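You operate a simulated robot arm through the tools that you are given. There is no shell and no other tool. Be economical: measure what you need, move in short steps, check, and stop when the job is done.

The job below is to be done with a simulated robot arm. You get a single attempt, and the scene is never put back.

Task
Gauge the purple locking collar and fit the sleeve of the size shown.
Fine: collar on the bore gauge's pad, slide to READ, slide back to FREE, then stand the sleeve in the collar's bore.

The check looks at the end state, three seconds after you hand in, the way a careful person would. Anything else that was tipped, shoved, dropped, spilled or broken makes it a failure.

Robot
A 6-joint arm with a two-finger parallel gripper, fixed in place. Base frame: the origin is at the foot of the arm, x ahead of it, y to its left, z up; the work surface is at about z = 790. Units: mm, degrees, N and s.
With the tool pointing down near the work surface it reaches from about 260 to 680 mm from the base axis. Its first joint turns from -66.0 to 66.0 degrees. Payload 2.9 kg.
The tool frame sits at the grasp point between the pads (the TCP): z along the fingers, y along the line on which they close. The tips reach 30 mm beyond it. Largest opening 110 mm; finger width 20, thickness 10; the body of the gripper, 48 by 112 mm, starts 55 mm behind the TCP.
Orientation is that of the tool frame in the base frame, as [roll, pitch, yaw] about the fixed x, y, z axes, in that order (R = Rz(yaw) Ry(pitch) Rx(roll)). With the fingers straight down and closing along the base's y, the tool's x points along the base's -x, its y along +y and its z along -z.

Tools
- The arm moves only by the tool servo_tool. Its argument "commands" is a list of rows, each an object of numbers (a shift or turn left out is 0, a gripper value left out holds the last): "dx", "dy", "dz": the shift along the base's x, y, z in units of 400 mm (1.0 is 400 mm); "rx", "ry", "rz": the turn, a rotation vector about the base's x, y, z in units of 120 degrees (1.0 is 120 degrees); "hand": the gripper command, from -1 (fully open) to 1 (shut), values between in proportion. In form: [{"dx": .., "dy": .., "dz": .., "rx": .., "ry": .., "rz": .., "hand": ..}, ...]. A call has 1 to 10 rows; each row is the pose to reach, as a shift and turn from the pose commanded when the call began. A call with a number of a shift or a turn outside -1 to 1 is refused whole. Rows are played at 5 a second. More than 50 mm and 8.6 degrees between two rows, or a gripper value outside its range, and nothing of the call is played. Where a pose cannot be reached the arm comes as near as it can. A force on the tool above 70 N (or 10 N above the force at the start of the call, whichever is more), or a blocked arm, ends the call early, and 0.2 s more pass. The fingers move at their own pace (about 108 mm/s each) and stop on an object; they squeeze with about 27 N. The grip force told is the motor's: it shows also when the fingers shut on nothing. Time passes only in rows, and 0.2 s behind the last, so rows that repeat a pose let the fingers close. The reply holds the time, the measured pose of the TCP, the force on the tool along the base axes, the opening and the grip force, in the units named above and with some noise.
- Cameras (640 x 400 px; columns grow to the right, rows downward): "scene" is fixed at [87.8, 440.2, 1390.1]; the picture's right is [-0.65, -0.76, 0.00], its down [-0.39, 0.33, -0.86] and it looks along [0.66, -0.56, -0.51] (base axes); focal length 357 px, centre (320, 200). "wrist" rides on the gripper at [-36, 0, -57] in the tool frame; the picture's right is [0.00, -1.00, 0.00], its down [0.97, 0.00, -0.24] and it looks along [0.24, 0.00, 0.97] (tool axes); focal length 218 px, centre (320, 200).
- camera(camera): a new picture of that camera. No time passes.
- pixel_to_xyz(camera, pixels): for up to 12 pixels [column, row] of the newest picture of that camera ("zoom" is the newest enlarged one), the place [x, y, z] in the base frame of the surface seen there, good to about 2 mm. No time passes.
- inspect(camera, box): a new picture of the part [left, top, right, bottom] of that camera's present view, enlarged. No time passes.
- hand_in(): hands the job in; it is judged then, once.

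Keep the steps short. Do not move on a guess: measure, check each grasp and each placing, and mend mistakes. In all there are 80 turns and 38 pictures (those below and enlarged ones count). Leave the gripper open and the arm clear of the work at the hand-in unless told otherwise, and finish with a single line.

The tools are called after "Call:" as a command line: name --argument value ..., lists and objects as JSON in quotes. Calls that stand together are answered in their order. servo_tool: Moves the arm, as the interface text tells. Its arguments: {"type":"object","properties":{"commands":{"type":"array"}},"required":["commands"]} The other tools are called the same way: camera (camera) takes a picture; pixel_to_xyz (camera, pixels) gives the place of the surface under pixels of a picture; inspect (camera, box) takes an enlarged picture of a part of a camera's view; hand_in () hands the job in.

At the start:

```text
t: 0.0
position: [469.1, -180.8, 1039.2]
tcp_rot: [-180.0, 0.0, 179.9]
contact_force: [-0.4, 0.2, -0.3]
gripper_width: 109.8
gripper_force: 0.1
```

scene: 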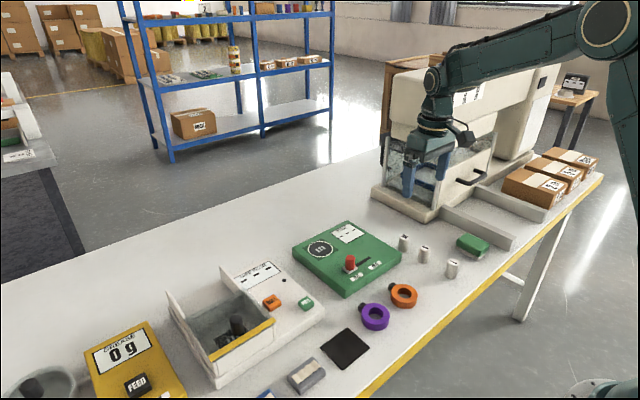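
wrist: 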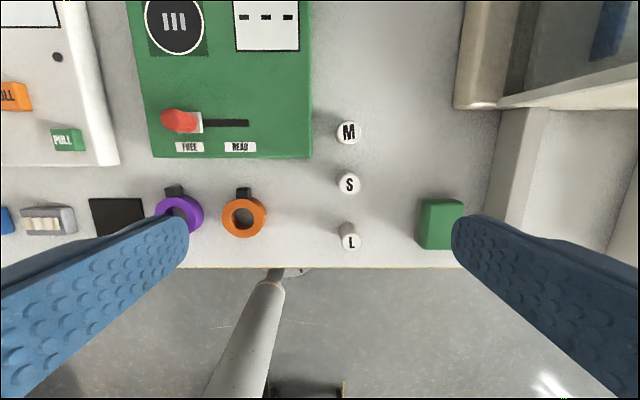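

I see the green bore gauge (round pad, red slide knob at FREE, display), the purple collar near wrist pixel (178,213) and sleeves M, S and L. I'll enlarge the views before measuring.

Call:
inspect --camera "scene" --box '[280, 200, 500, 338]'

Call:
inspect --camera "wrist" --box '[120, 0, 440, 260]'

```text
2.90 times, centred on (390, 269) of scene
```

zoom: 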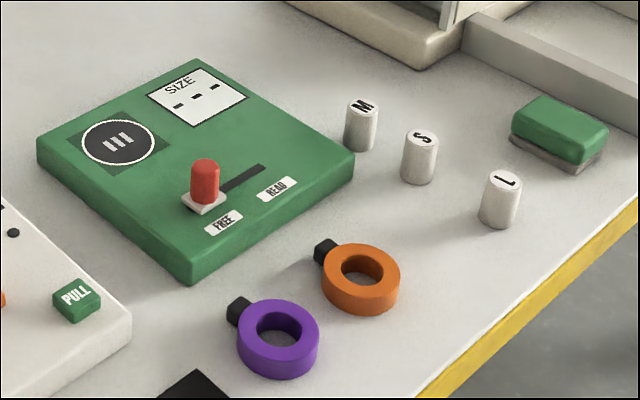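

```text
1.54 times, centred on (280, 130) of wrist
```

zoom: 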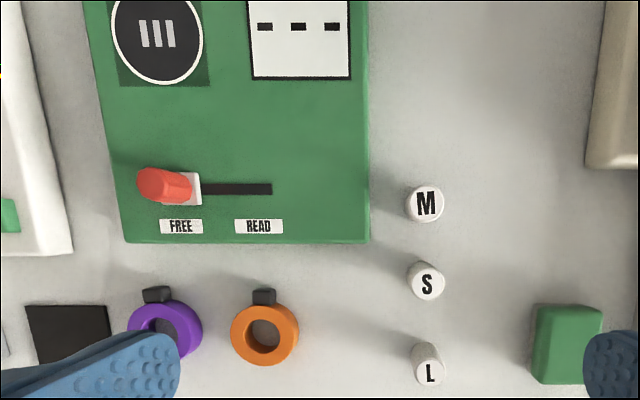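

Next I'll measure the collar's top ring, bore and lug, the pad, the knob and the sleeve tops from the scene picture.

Call:
pixel_to_xyz --camera "scene" --pixels '[[363.5, 312], [387.5, 313], [375.3, 321], [376.5, 304.5], [375.5, 315], [361.4, 305], [320.3, 249], [350.5, 256], [404.5, 236.6], [424.8, 246.9], [453.1, 262.4], [390, 295]]'

Call:
pixel_to_xyz --camera "wrist" --pixels '[[174, 18], [180, 118], [197, 120], [248, 123], [348, 132], [349, 184], [350, 243], [244, 216], [244, 192], [174, 191], [192, 215], [180, 203]]'

```text
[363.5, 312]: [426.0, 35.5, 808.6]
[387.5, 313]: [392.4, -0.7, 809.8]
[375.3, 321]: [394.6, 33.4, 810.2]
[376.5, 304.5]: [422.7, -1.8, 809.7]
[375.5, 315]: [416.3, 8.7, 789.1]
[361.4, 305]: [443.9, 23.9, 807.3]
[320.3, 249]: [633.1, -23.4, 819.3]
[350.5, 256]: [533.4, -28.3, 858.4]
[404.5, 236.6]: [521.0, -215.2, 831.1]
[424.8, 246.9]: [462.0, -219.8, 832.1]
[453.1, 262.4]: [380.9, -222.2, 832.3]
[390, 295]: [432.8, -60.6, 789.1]
```

```text
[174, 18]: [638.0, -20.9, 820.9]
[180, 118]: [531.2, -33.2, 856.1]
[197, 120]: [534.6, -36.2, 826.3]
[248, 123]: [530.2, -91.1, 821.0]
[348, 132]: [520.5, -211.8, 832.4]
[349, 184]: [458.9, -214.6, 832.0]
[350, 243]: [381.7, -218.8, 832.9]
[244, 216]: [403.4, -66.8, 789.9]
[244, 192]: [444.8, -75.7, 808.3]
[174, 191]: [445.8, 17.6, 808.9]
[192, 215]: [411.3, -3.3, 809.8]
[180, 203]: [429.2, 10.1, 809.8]
```

The collar centre comes out near (409, 16), with its top at z 810 and about 50 mm OD. I'll move above it at z 940 for a closer look before grasping.

Call:
servo_tool --commands '[{"dx": -0.025, "dy": 0.082, "dz": -0.041}, {"dx": -0.05, "dy": 0.164, "dz": -0.082}, {"dx": -0.075, "dy": 0.246, "dz": -0.123}, {"dx": -0.1, "dy": 0.328, "dz": -0.164}, {"dx": -0.125, "dy": 0.41, "dz": -0.206}, {"dx": -0.15, "dy": 0.493, "dz": -0.248}, {"dx": -0.15, "dy": 0.493, "dz": -0.248, "hand": -0.4545}]'

Call:
camera --camera "wrist"

```text
t: 1.6
position: [409.2, 17.9, 940.9]
tcp_rot: [-179.9, 0.0, 179.9]
contact_force: [-0.1, 0.8, -0.4]
gripper_width: 80.1
gripper_force: 0.1
```

```text
33 pictures are left
```

wrist: 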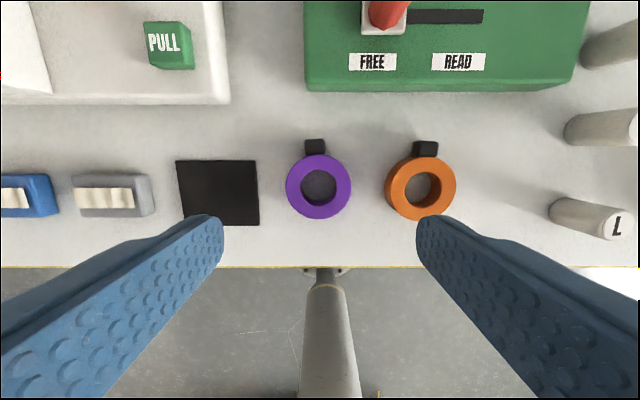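

The purple collar sits at (318,186) with its lug at (316,146). I'll measure its edges, the labels and the slot here.

Call:
pixel_to_xyz --camera "wrist" --pixels '[[289, 187], [348, 187], [318, 158], [318, 214], [303, 187], [333, 187], [318, 172], [316, 147], [392, 187], [372, 62], [458, 62], [482, 16]]'

```text
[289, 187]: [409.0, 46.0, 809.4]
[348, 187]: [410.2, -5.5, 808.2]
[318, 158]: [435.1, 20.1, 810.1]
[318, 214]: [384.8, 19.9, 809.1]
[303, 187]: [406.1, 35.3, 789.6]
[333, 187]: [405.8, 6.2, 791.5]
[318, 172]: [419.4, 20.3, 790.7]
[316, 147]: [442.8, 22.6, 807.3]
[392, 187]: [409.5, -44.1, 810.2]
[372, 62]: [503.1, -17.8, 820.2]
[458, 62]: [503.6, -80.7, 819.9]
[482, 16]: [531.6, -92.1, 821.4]
```

The collar centre is (410, 20). I'll open to 72 mm and descend to TCP z 824, so the tips end about 4 mm above the table.

Call:
servo_tool --commands '[{"dx": 0.002, "dy": 0.005, "dz": -0.1, "hand": -0.31}, {"dx": 0.002, "dy": 0.005, "dz": -0.2}, {"dx": 0.002, "dy": 0.005, "dz": -0.26}, {"dx": 0.002, "dy": 0.005, "dz": -0.292}, {"dx": 0.002, "dy": 0.005, "dz": -0.292}]'

```text
t: 2.8
position: [410.6, 18.1, 822.4]
tcp_rot: [-180.0, 0.0, -180.0]
contact_force: [-0.1, -0.5, -0.5]
gripper_width: 72.0
gripper_force: 0.0
```

No contact on the way down. Now I'll close on the collar.

Call:
servo_tool --commands '[{"dy": 0.003, "hand": 0.2}, {"dy": 0.003, "hand": 0.2}, {"dy": 0.003, "hand": 0.2}]'

```text
t: 3.6
position: [410.5, 19.4, 824.0]
tcp_rot: [180.0, 0.1, 179.9]
contact_force: [0.9, 0.4, -0.4]
gripper_width: 57.1
gripper_force: 26.8
```

The grip holds at 57 mm and 26.8 N. I'll lift to about z 900 and check with the wrist camera.

Call:
servo_tool --commands '[{"dz": 0.06, "hand": 0.2}, {"dz": 0.14}, {"dz": 0.2}]'

Call:
camera --camera "wrist"

```text
t: 4.4
position: [410.7, 20.2, 903.3]
tcp_rot: [179.9, 0.0, -180.0]
contact_force: [-0.4, 0.0, -0.8]
gripper_width: 56.8
gripper_force: 26.7
```

```text
32 pictures are left
```

wrist: 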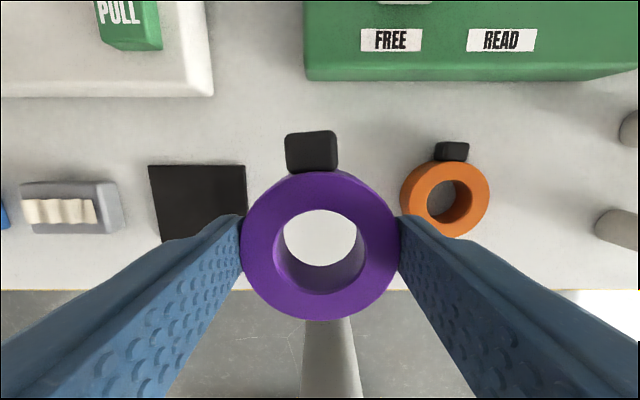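

The collar is held level. I'll measure where it sits relative to the TCP.

Call:
pixel_to_xyz --camera "wrist" --pixels '[[320, 175], [320, 205], [320, 300], [320, 316], [247, 245], [393, 245], [311, 150]]'

```text
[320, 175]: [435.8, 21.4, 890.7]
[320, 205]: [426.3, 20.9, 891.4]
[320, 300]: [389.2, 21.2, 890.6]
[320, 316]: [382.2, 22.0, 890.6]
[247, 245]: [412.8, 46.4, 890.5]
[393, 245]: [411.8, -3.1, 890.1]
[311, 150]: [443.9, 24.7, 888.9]
```

The collar centre matches the TCP to within 1–2 mm, and its bottom is at about TCP−34. I'll raise it and move toward the pad, staying clear above the knob.

Call:
servo_tool --commands '[{"dz": 0.1}, {"dz": 0.15, "dx": 0.08, "dy": -0.02}, {"dz": 0.15, "dx": 0.18, "dy": -0.05}, {"dz": 0.15, "dx": 0.28, "dy": -0.08}, {"dz": 0.15, "dx": 0.36, "dy": -0.105}, {"dz": 0.15, "dx": 0.375, "dy": -0.105}]'

Call:
camera --camera "wrist"

```text
t: 5.8
position: [560.4, -21.1, 962.5]
tcp_rot: [180.0, 0.0, -180.0]
contact_force: [0.4, 0.2, -1.1]
gripper_width: 56.8
gripper_force: 27.4
```

```text
31 pictures are left
```

wrist: 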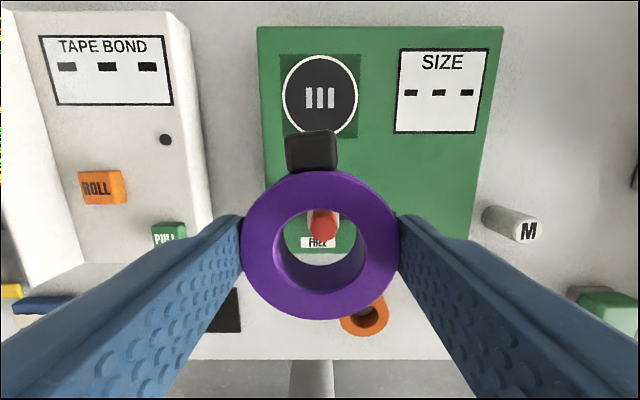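

The round pad is centred near (320,97). I'll measure its rim.

Call:
pixel_to_xyz --camera "wrist" --pixels '[[284, 97], [357, 97], [320, 58], [320, 97], [270, 120], [361, 110], [319, 240]]'

Call:
inspect --camera "wrist" --box '[250, 20, 410, 150]'

```text
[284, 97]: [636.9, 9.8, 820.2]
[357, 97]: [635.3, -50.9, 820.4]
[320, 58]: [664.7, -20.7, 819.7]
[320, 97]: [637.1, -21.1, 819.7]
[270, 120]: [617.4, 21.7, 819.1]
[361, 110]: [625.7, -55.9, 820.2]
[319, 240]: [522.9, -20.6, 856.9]
```

```text
3.08 times, centred on (330, 85) of wrist
```

zoom: 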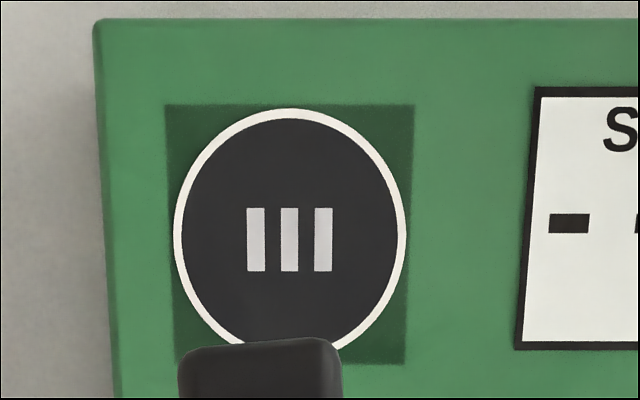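

The pad centre is (636, -21) at z 820, with a radius of about 30. I'll move over it and down to TCP z 860, leaving the collar's bottom about 6 mm above it.

Call:
servo_tool --commands '[{"dx": 0.1}, {"dx": 0.19}, {"dx": 0.19, "dz": -0.1}, {"dx": 0.19, "dz": -0.2}, {"dx": 0.19, "dz": -0.255}, {"dx": 0.19, "dz": -0.255}]'

Call:
camera --camera "wrist"

```text
t: 7.2
position: [635.9, -22.2, 861.3]
tcp_rot: [180.0, 0.0, 179.9]
contact_force: [-0.2, 0.1, -0.4]
gripper_width: 57.0
gripper_force: 27.7
```

```text
29 pictures are left
```

wrist: 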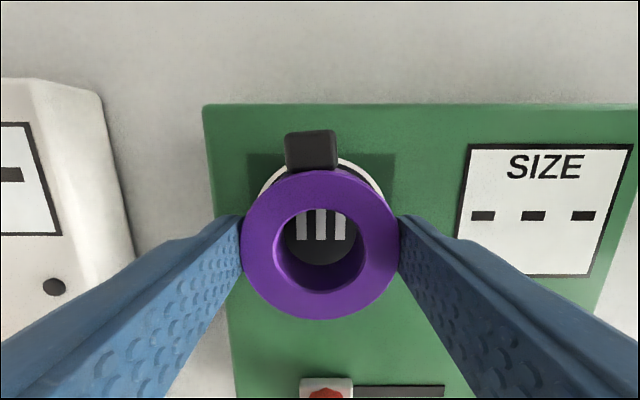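

It's lined up, so I'll lower it gently to contact.

Call:
servo_tool --commands '[{"dz": -0.008}, {"dz": -0.012}, {"dz": -0.015}, {"dz": -0.017}, {"dz": -0.017}]'

```text
t: 8.4
position: [635.4, -21.3, 853.8]
tcp_rot: [180.0, 0.0, 180.0]
contact_force: [-0.9, 0.7, -2.0]
gripper_width: 56.8
gripper_force: 26.6
```

The force is still near zero, so I'll go down another 1 mm or so.

Call:
servo_tool --commands '[{"dz": -0.002}, {"dz": -0.003}, {"dz": -0.003}]'

```text
t: 9.2
position: [637.5, -21.2, 854.0]
tcp_rot: [180.0, -0.1, -180.0]
contact_force: [0.0, 0.1, -0.8]
gripper_width: 56.9
gripper_force: 27.1
```

Call:
servo_tool --commands '[{"dz": -0.002}, {"dz": -0.003}, {"dz": -0.003}]'

```text
t: 10.0
position: [636.4, -22.5, 853.4]
tcp_rot: [180.0, 0.1, -180.0]
contact_force: [-4.5, 1.0, 13.4]
gripper_width: 56.8
gripper_force: 26.7
```

Force in z is now 13 N, so the collar has touched the pad. I'll open to 74 mm and retreat upward.

Call:
servo_tool --commands '[{"dz": 0.002, "hand": -0.1}, {"dz": 0.002, "hand": -0.35}, {"dz": 0.002, "hand": -0.35}, {"dz": 0.1}, {"dz": 0.2}, {"dz": 0.27, "dx": -0.05}, {"dz": 0.27, "dx": -0.15}]'

Call:
camera --camera "wrist"

```text
t: 11.6
position: [575.6, -23.6, 961.0]
tcp_rot: [180.0, -0.1, 179.9]
contact_force: [-0.5, -0.5, -0.1]
gripper_width: 74.3
gripper_force: 0.1
```

```text
28 pictures are left
```

wrist: 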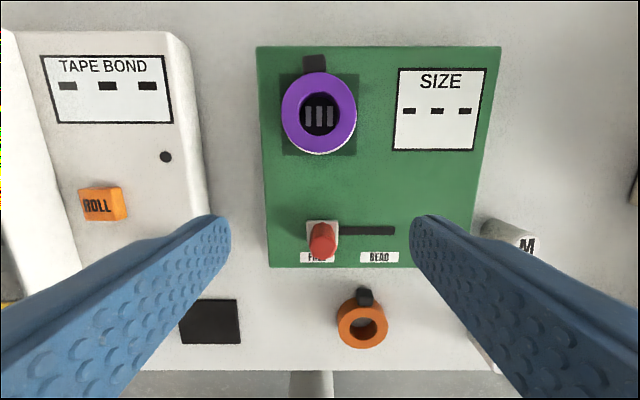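

The collar is sitting on the pad, centred. Now I'll measure the knob and its slot, along with the collar's centre.

Call:
pixel_to_xyz --camera "wrist" --pixels '[[322, 244], [313, 244], [331, 244], [322, 226], [307, 225], [337, 228], [394, 230], [290, 113], [350, 113], [320, 78], [320, 146], [380, 258]]'

Call:
inspect --camera "scene" --box '[280, 205, 440, 305]'

```text
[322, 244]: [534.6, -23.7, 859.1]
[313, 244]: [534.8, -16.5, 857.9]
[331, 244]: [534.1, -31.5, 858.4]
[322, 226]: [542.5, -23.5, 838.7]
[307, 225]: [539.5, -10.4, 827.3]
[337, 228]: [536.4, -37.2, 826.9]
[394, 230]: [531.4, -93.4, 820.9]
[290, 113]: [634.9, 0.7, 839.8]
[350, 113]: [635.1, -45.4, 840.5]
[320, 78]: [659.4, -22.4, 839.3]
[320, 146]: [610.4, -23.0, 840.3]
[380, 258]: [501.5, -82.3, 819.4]
```

```text
4.00 times, centred on (360, 255) of scene
```

zoom: 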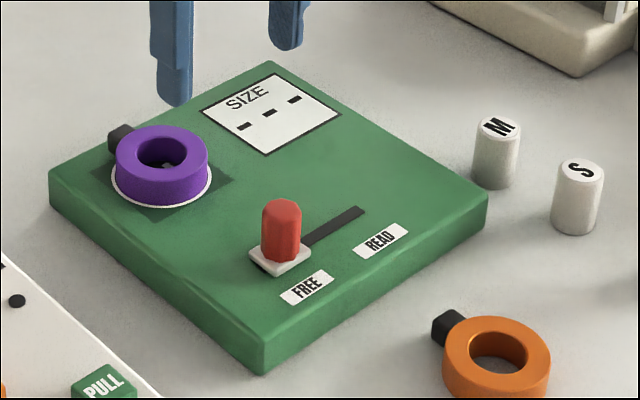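

The knob is about 17 mm across, centred at (534, -24), with its top at z 859 and its base at 827. I'll straddle it with a 50 mm opening and TCP at z 864.

Call:
servo_tool --commands '[{"dx": -0.105, "dy": -0.004, "hand": 0.09}, {"dx": -0.105, "dy": -0.004, "dz": -0.1}, {"dx": -0.105, "dy": -0.004, "dz": -0.2}, {"dx": -0.105, "dy": -0.004, "dz": -0.24}, {"dx": -0.105, "dy": -0.004, "dz": -0.24}]'

Call:
camera --camera "wrist"

```text
t: 12.8
position: [534.5, -22.7, 863.9]
tcp_rot: [-179.9, 0.0, 180.0]
contact_force: [0.0, -0.2, 1.0]
gripper_width: 50.2
gripper_force: 0.1
```

```text
26 pictures are left
```

wrist: 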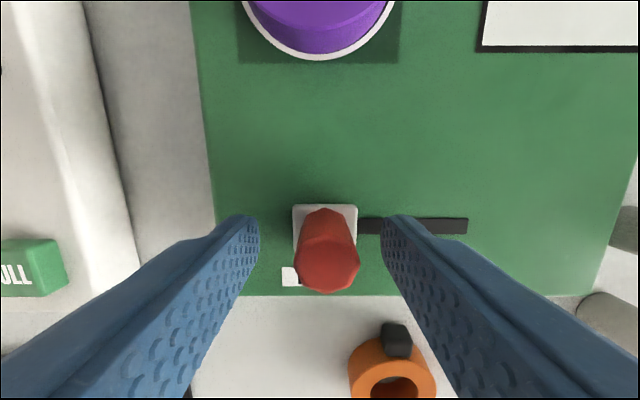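

The knob is between the fingers, slightly toward −y. I'll shift 2 mm and close on it.

Call:
servo_tool --commands '[{"dy": -0.005, "hand": 0.5}, {"dy": -0.005, "hand": 0.8}, {"dy": -0.005, "hand": 0.8}, {"dy": -0.005, "hand": 0.8}]'

```text
t: 13.8
position: [533.5, -25.2, 864.4]
tcp_rot: [-180.0, -0.1, 180.0]
contact_force: [-0.2, -2.4, -2.1]
gripper_width: 21.4
gripper_force: 45.5
```

The knob is gripped at 21 mm. I'll slide toward READ (−y) in steps, watching the force.

Call:
servo_tool --commands '[{"dy": -0.02}, {"dy": -0.04}, {"dy": -0.06}, {"dy": -0.08}, {"dy": -0.1}, {"dy": -0.115}, {"dy": -0.115}]'

Call:
camera --camera "scene"

```text
t: 15.4
position: [534.8, -71.5, 865.3]
tcp_rot: [-180.0, -0.1, 180.0]
contact_force: [-2.4, -0.2, -1.2]
gripper_width: 21.2
gripper_force: 45.1
```

```text
25 pictures are left
```

scene: 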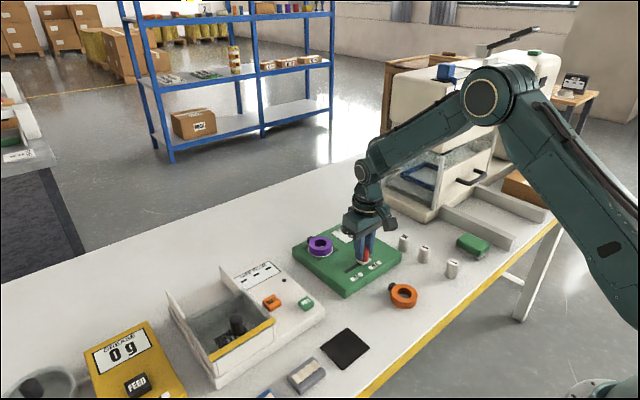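

The knob moved with the gripper. I'll go on in small steps toward the end stop.

Call:
servo_tool --commands '[{"dy": -0.008}, {"dy": -0.016}, {"dy": -0.022}, {"dy": -0.022}]'

Call:
inspect --camera "scene" --box '[280, 205, 440, 305]'

Call:
camera --camera "wrist"

```text
t: 16.4
position: [534.8, -78.0, 863.5]
tcp_rot: [179.8, -0.1, -179.6]
contact_force: [1.5, 24.9, -1.7]
gripper_width: 21.5
gripper_force: 45.4
```

```text
4.00 times, centred on (360, 255) of scene
```

zoom: 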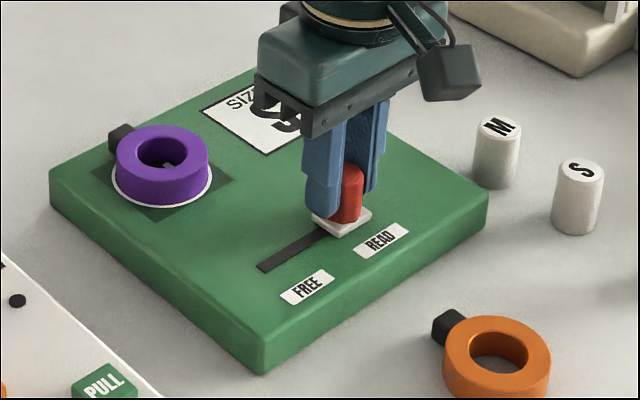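

```text
23 pictures are left
```

wrist: 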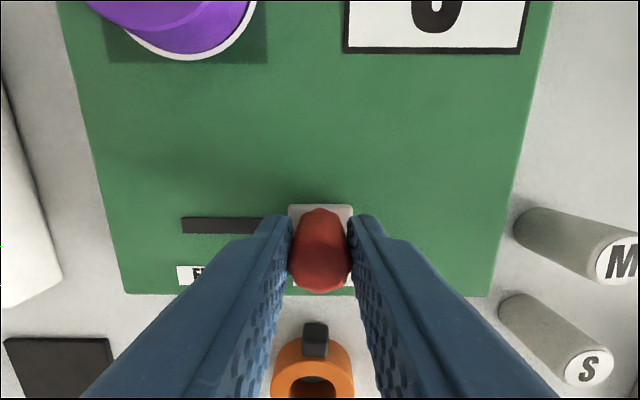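

The slide has met its stop (25 N), and the display now shows a character that's partly hidden. I'll let go of the knob and rise so I can read it clearly.

Call:
servo_tool --commands '[{"dy": 0.004, "hand": 0.6}, {"dy": 0.004, "hand": 0.09}, {"dy": 0.004, "hand": 0.09}, {"dy": 0.004, "dz": 0.1}, {"dy": 0.004, "dz": 0.2}, {"dy": 0.004, "dz": 0.25}]'

Call:
camera --camera "wrist"

```text
t: 17.8
position: [533.6, -77.2, 964.9]
tcp_rot: [180.0, 0.0, -180.0]
contact_force: [-0.3, -0.4, -0.8]
gripper_width: 49.9
gripper_force: 0.1
```

```text
22 pictures are left
```

wrist: 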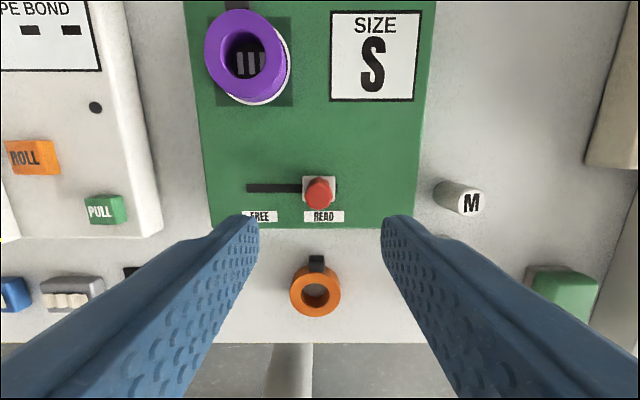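

The display reads S. Now I'll go back down, grip the knob and slide it to FREE (+y).

Call:
servo_tool --commands '[{"dz": -0.1}, {"dz": -0.2}, {"dz": -0.25}, {"dz": -0.25, "hand": 0.5}, {"dz": -0.25, "hand": 0.8}, {"dz": -0.25, "hand": 0.8}, {"dz": -0.25, "hand": 0.8}]'

```text
t: 19.4
position: [533.6, -76.5, 863.7]
tcp_rot: [179.9, -0.1, -179.8]
contact_force: [0.3, 14.9, -6.0]
gripper_width: 21.3
gripper_force: 44.6
```

Call:
servo_tool --commands '[{"dy": 0.02}, {"dy": 0.04}, {"dy": 0.06}, {"dy": 0.08}, {"dy": 0.1}, {"dy": 0.12}, {"dy": 0.13}, {"dy": 0.136}, {"dy": 0.136}]'

Call:
camera --camera "wrist"

```text
t: 21.4
position: [534.3, -25.6, 863.7]
tcp_rot: [180.0, 0.0, 179.9]
contact_force: [1.1, -7.9, -11.4]
gripper_width: 21.2
gripper_force: 45.1
```

```text
21 pictures are left
```

wrist: 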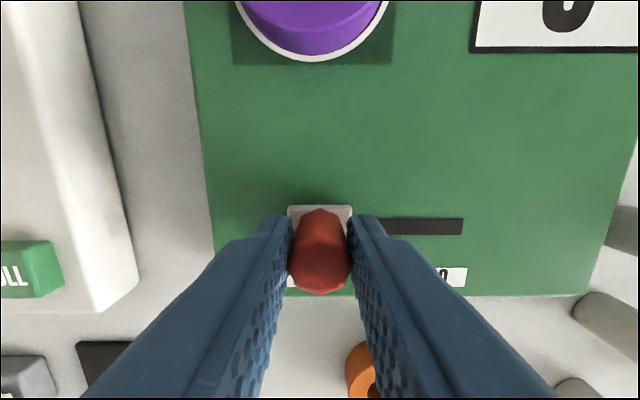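

The knob is at FREE with light stop contact. I'll nudge 2 mm more to be sure, then let go and rise.

Call:
servo_tool --commands '[{"dy": 0.003}, {"dy": 0.005}, {"dy": 0.005}]'

Call:
servo_tool --commands '[{"dy": -0.005, "hand": 0.7}, {"dy": -0.005, "hand": 0.09}, {"dy": -0.005, "hand": 0.09}, {"dy": -0.005, "dz": 0.1}, {"dy": -0.005, "dz": 0.2}, {"dy": -0.005, "dz": 0.25}]'

Call:
camera --camera "wrist"

```text
t: 22.2
position: [533.5, -25.7, 864.9]
tcp_rot: [-179.8, 0.0, 179.5]
contact_force: [7.2, -26.4, -11.6]
gripper_width: 21.3
gripper_force: 45.0
```

```text
t: 23.6
position: [534.0, -23.2, 964.4]
tcp_rot: [-179.9, 0.0, -179.9]
contact_force: [0.1, 0.0, -0.2]
gripper_width: 50.0
gripper_force: 0.1
```

```text
20 pictures are left
```

wrist: 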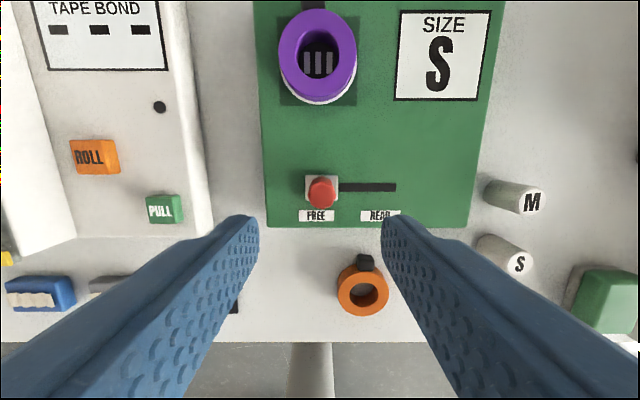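

The slide is back at FREE and the display still reads S. I'll move above sleeve S near (460, -217).

Call:
servo_tool --commands '[{"dx": -0.037, "dy": -0.096}, {"dx": -0.074, "dy": -0.192}, {"dx": -0.111, "dy": -0.288}, {"dx": -0.148, "dy": -0.384}, {"dx": -0.185, "dy": -0.48}, {"dx": -0.185, "dy": -0.48, "dz": -0.05}, {"dx": -0.185, "dy": -0.48, "dz": -0.05}]'

Call:
camera --camera "wrist"

```text
t: 25.2
position: [459.6, -215.1, 944.4]
tcp_rot: [180.0, 0.0, -179.9]
contact_force: [-0.2, 1.1, 0.5]
gripper_width: 50.2
gripper_force: 0.2
```

```text
19 pictures are left
```

wrist: 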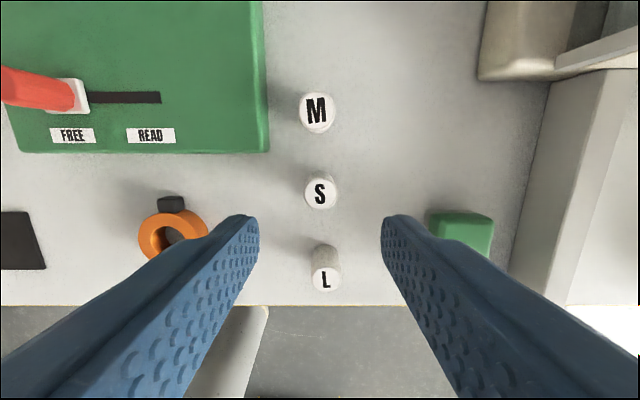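

Call:
pixel_to_xyz --camera "wrist" --pixels '[[307, 193], [334, 193], [320, 180], [320, 206], [320, 193], [316, 112], [326, 281]]'

Call:
inspect --camera "wrist" --box '[280, 80, 380, 300]'

```text
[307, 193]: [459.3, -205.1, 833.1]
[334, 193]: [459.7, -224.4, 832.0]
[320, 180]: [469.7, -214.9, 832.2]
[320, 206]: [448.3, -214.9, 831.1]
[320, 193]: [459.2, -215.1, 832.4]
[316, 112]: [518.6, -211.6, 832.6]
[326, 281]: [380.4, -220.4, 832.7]
```

```text
1.82 times, centred on (330, 190) of wrist
```

zoom: 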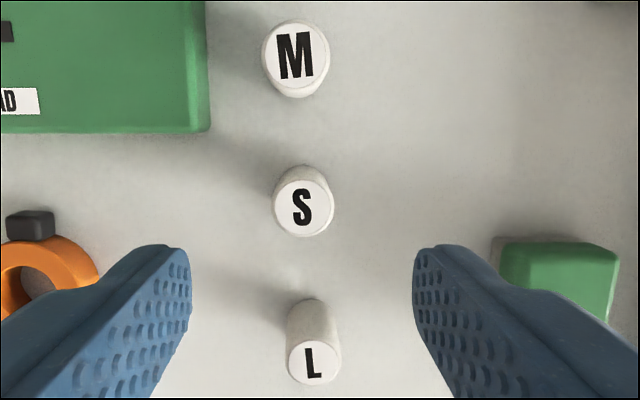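

Sleeve S is at (459, -215), right under the TCP, with its top at z 832. I'll grip its upper part with the tips at about z 815, so they'll clear the collar top on insertion.

Call:
servo_tool --commands '[{"dz": -0.1}, {"dz": -0.2}, {"dz": -0.2475}, {"dz": -0.2475, "hand": 0.3}, {"dz": -0.2475, "hand": 0.65}, {"dz": -0.2475, "hand": 0.65}, {"dz": -0.2475, "hand": 0.65}]'

Call:
camera --camera "wrist"

```text
t: 26.8
position: [459.7, -216.5, 844.0]
tcp_rot: [-180.0, 0.0, -180.0]
contact_force: [-0.6, 0.1, -0.6]
gripper_width: 26.3
gripper_force: 27.3
```

```text
17 pictures are left
```

wrist: 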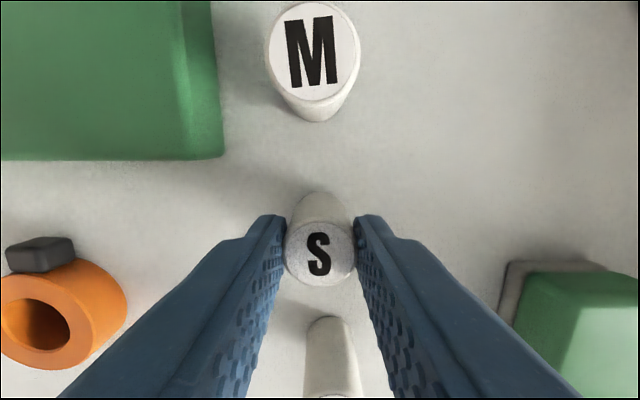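

S is gripped at 26.3 mm. I'll lift it straight up to z 965 and check.

Call:
servo_tool --commands '[{"dz": 0.05}, {"dz": 0.15}, {"dz": 0.25}, {"dz": 0.3}, {"dz": 0.3}]'

Call:
inspect --camera "wrist" --box '[220, 160, 420, 310]'

Call:
pixel_to_xyz --camera "zoom" --pixels '[[320, 230], [320, 300], [320, 370], [230, 300], [405, 300], [320, 150]]'

```text
t: 28.0
position: [459.7, -215.8, 966.4]
tcp_rot: [-179.9, 0.0, -180.0]
contact_force: [0.3, 0.1, -0.7]
gripper_width: 26.3
gripper_force: 26.9
```

```text
2.67 times, centred on (320, 235) of wrist
```

zoom: 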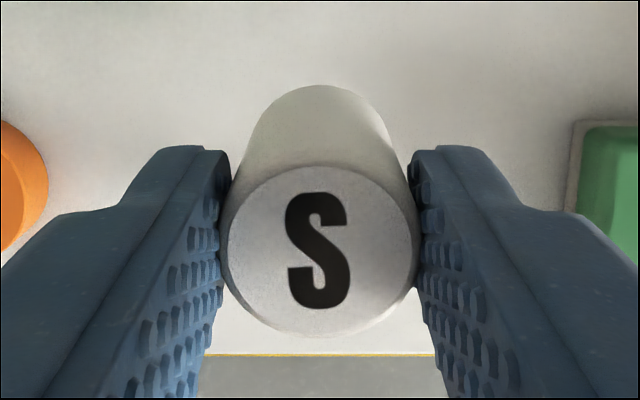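

```text
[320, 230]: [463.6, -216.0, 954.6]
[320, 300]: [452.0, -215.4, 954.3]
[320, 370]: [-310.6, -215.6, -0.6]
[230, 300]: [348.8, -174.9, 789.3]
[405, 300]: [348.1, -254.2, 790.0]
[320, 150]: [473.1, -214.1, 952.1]
```

The sleeve's axis matches the TCP, at about (460, -216). I'll carry it near the gauge and measure the collar's bore again before inserting.

Call:
servo_tool --commands '[{"dx": 0.044, "dy": 0.081, "dz": 0.03}, {"dx": 0.0875, "dy": 0.162, "dz": 0.05}, {"dx": 0.131, "dy": 0.243, "dz": 0.05}, {"dx": 0.175, "dy": 0.324, "dz": 0.05}, {"dx": 0.219, "dy": 0.405, "dz": 0.05}, {"dx": 0.2625, "dy": 0.486, "dz": 0.05}, {"dx": 0.2625, "dy": 0.486, "dz": 0.05}]'

Call:
inspect --camera "wrist" --box '[240, 40, 400, 140]'

```text
t: 29.6
position: [564.6, -21.0, 983.5]
tcp_rot: [-180.0, -0.1, -180.0]
contact_force: [-0.7, -1.0, -0.6]
gripper_width: 26.2
gripper_force: 27.1
```

```text
4.00 times, centred on (320, 90) of wrist
```

zoom: 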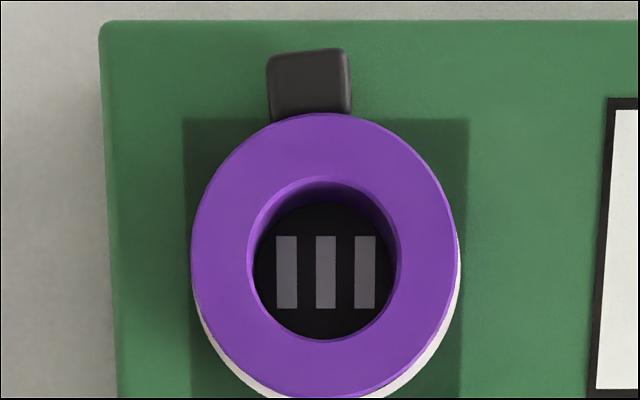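

Call:
pixel_to_xyz --camera "zoom" --pixels '[[196, 250], [453, 250], [324, 118], [322, 392], [243, 258], [406, 258], [322, 172], [322, 345], [231, 165], [418, 165], [231, 345], [418, 345]]'

```text
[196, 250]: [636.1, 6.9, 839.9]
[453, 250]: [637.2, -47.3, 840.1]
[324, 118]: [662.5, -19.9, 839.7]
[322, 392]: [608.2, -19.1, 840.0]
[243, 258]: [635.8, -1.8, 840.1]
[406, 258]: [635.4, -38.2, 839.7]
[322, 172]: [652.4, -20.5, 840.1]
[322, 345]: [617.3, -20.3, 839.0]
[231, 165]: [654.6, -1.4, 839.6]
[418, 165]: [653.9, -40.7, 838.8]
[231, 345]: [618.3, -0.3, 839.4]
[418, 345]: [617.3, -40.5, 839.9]
```

The collar centre is (635.1, -20.3), with its top at z 840 and about 3 mm of clearance per side. I'll move over it with the sleeve's bottom about 8 mm above and check.

Call:
servo_tool --commands '[{"dx": 0.09, "dy": 0.0025}, {"dx": 0.1745, "dy": 0.0025}, {"dx": 0.1745, "dy": 0.0025, "dz": -0.1}, {"dx": 0.1745, "dy": 0.0025, "dz": -0.18}, {"dx": 0.1745, "dy": 0.0025, "dz": -0.205}, {"dx": 0.1745, "dy": 0.0025, "dz": -0.205}]'

Call:
inspect --camera "wrist" --box '[220, 130, 420, 310]'

Call:
inspect --camera "scene" --box '[280, 200, 380, 270]'

```text
t: 31.0
position: [634.6, -20.5, 903.3]
tcp_rot: [180.0, 0.0, 180.0]
contact_force: [0.1, 0.1, -1.0]
gripper_width: 26.2
gripper_force: 26.9
```

```text
2.22 times, centred on (320, 220) of wrist
```

zoom: 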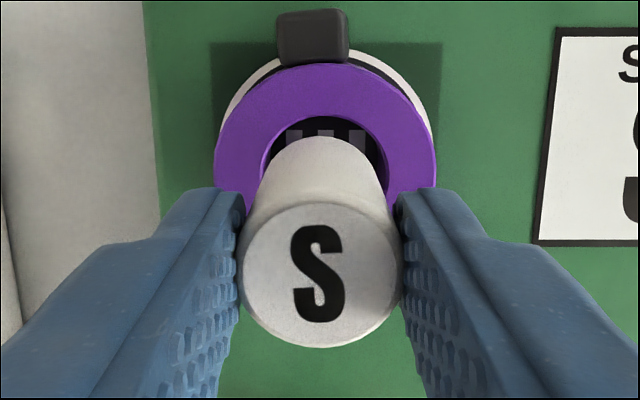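

```text
5.71 times, centred on (330, 235) of scene
```

zoom: 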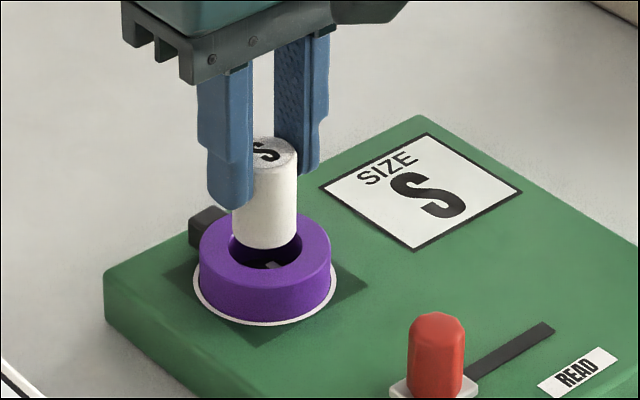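

The sleeve lines up with the bore in both views. I'll lower it to just above the pad.

Call:
servo_tool --commands '[{"dz": -0.02}, {"dz": -0.035}, {"dz": -0.05}, {"dz": -0.06}, {"dz": -0.066}, {"dz": -0.066}]'

```text
t: 32.4
position: [635.4, -19.9, 876.4]
tcp_rot: [179.9, 0.1, -180.0]
contact_force: [0.4, 0.2, -0.4]
gripper_width: 26.2
gripper_force: 26.9
```

No contact yet, so I'll creep down to touch.

Call:
servo_tool --commands '[{"dz": -0.002}, {"dz": -0.004}, {"dz": -0.006}, {"dz": -0.006}]'

```text
t: 33.4
position: [634.9, -21.0, 873.9]
tcp_rot: [180.0, 0.1, 180.0]
contact_force: [-0.5, 0.5, -0.4]
gripper_width: 26.4
gripper_force: 27.0
```

Call:
servo_tool --commands '[{"dz": -0.002}, {"dz": -0.0025}, {"dz": -0.0025}]'

Call:
inspect --camera "scene" --box '[280, 200, 380, 270]'

```text
t: 34.2
position: [634.6, -21.4, 874.4]
tcp_rot: [180.0, 0.0, -180.0]
contact_force: [-0.7, -0.4, 4.5]
gripper_width: 26.1
gripper_force: 27.0
```

```text
5.71 times, centred on (330, 235) of scene
```

zoom: 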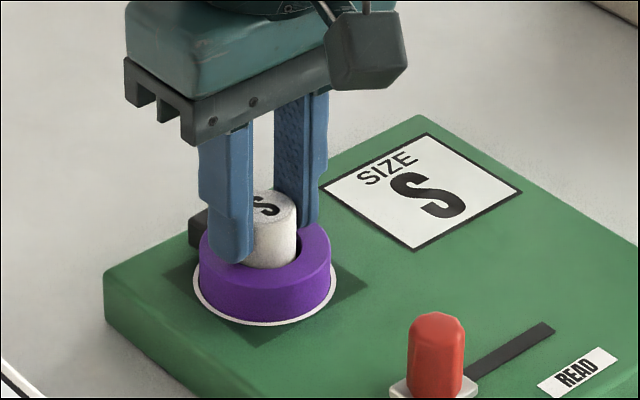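

Contact shows at 4.5 N, so the sleeve is standing on the pad inside the bore. I'll release it, rise straight up and back away.

Call:
servo_tool --commands '[{"hand": 0.4}, {"hand": 0.1}, {"hand": 0.1}, {"dz": 0.05}, {"dz": 0.15}, {"dz": 0.25}, {"dz": 0.3, "dx": -0.08}, {"dz": 0.3, "dx": -0.18, "dy": -0.05}, {"dz": 0.3, "dx": -0.25, "dy": -0.14, "hand": -0.5}, {"dz": 0.3, "dx": -0.25, "dy": -0.24, "hand": -1}]'

Call:
inspect --camera "scene" --box '[280, 200, 440, 300]'

Call:
camera --camera "scene"

```text
t: 36.4
position: [533.9, -116.5, 994.5]
tcp_rot: [180.0, 0.1, -180.0]
contact_force: [1.3, -0.2, 0.5]
gripper_width: 109.9
gripper_force: 0.1
```

```text
4.00 times, centred on (360, 250) of scene
```

zoom: 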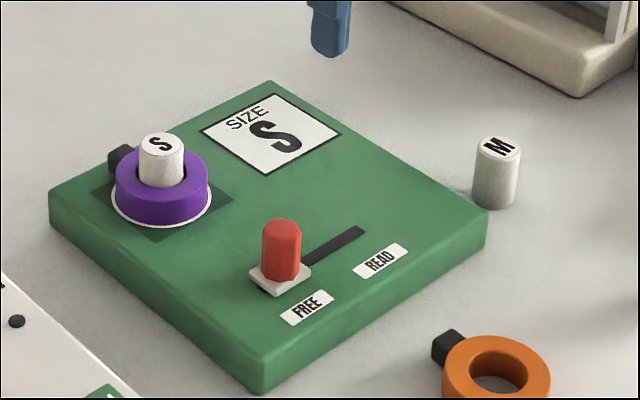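

```text
10 pictures are left
```

scene: 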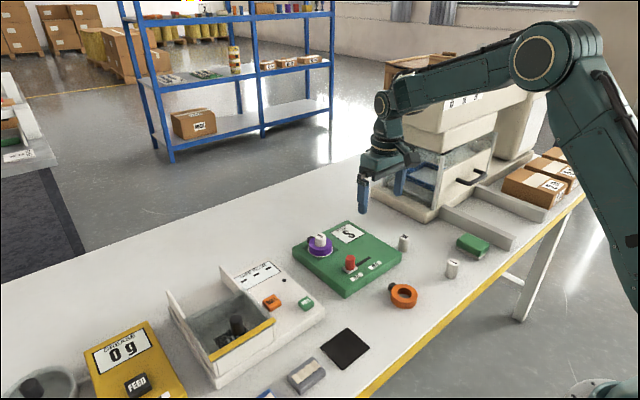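

Sleeve S stands upright in the purple collar on the pad and the slide is at FREE. Nothing else has moved, and the gripper is open and clear. I'm handing in.

Call:
hand_in

```text
The job is handed in.
```

The purple collar gauged as S, and sleeve S now stands in its bore on the gauge pad with the slide back at FREE; the job is handed in.
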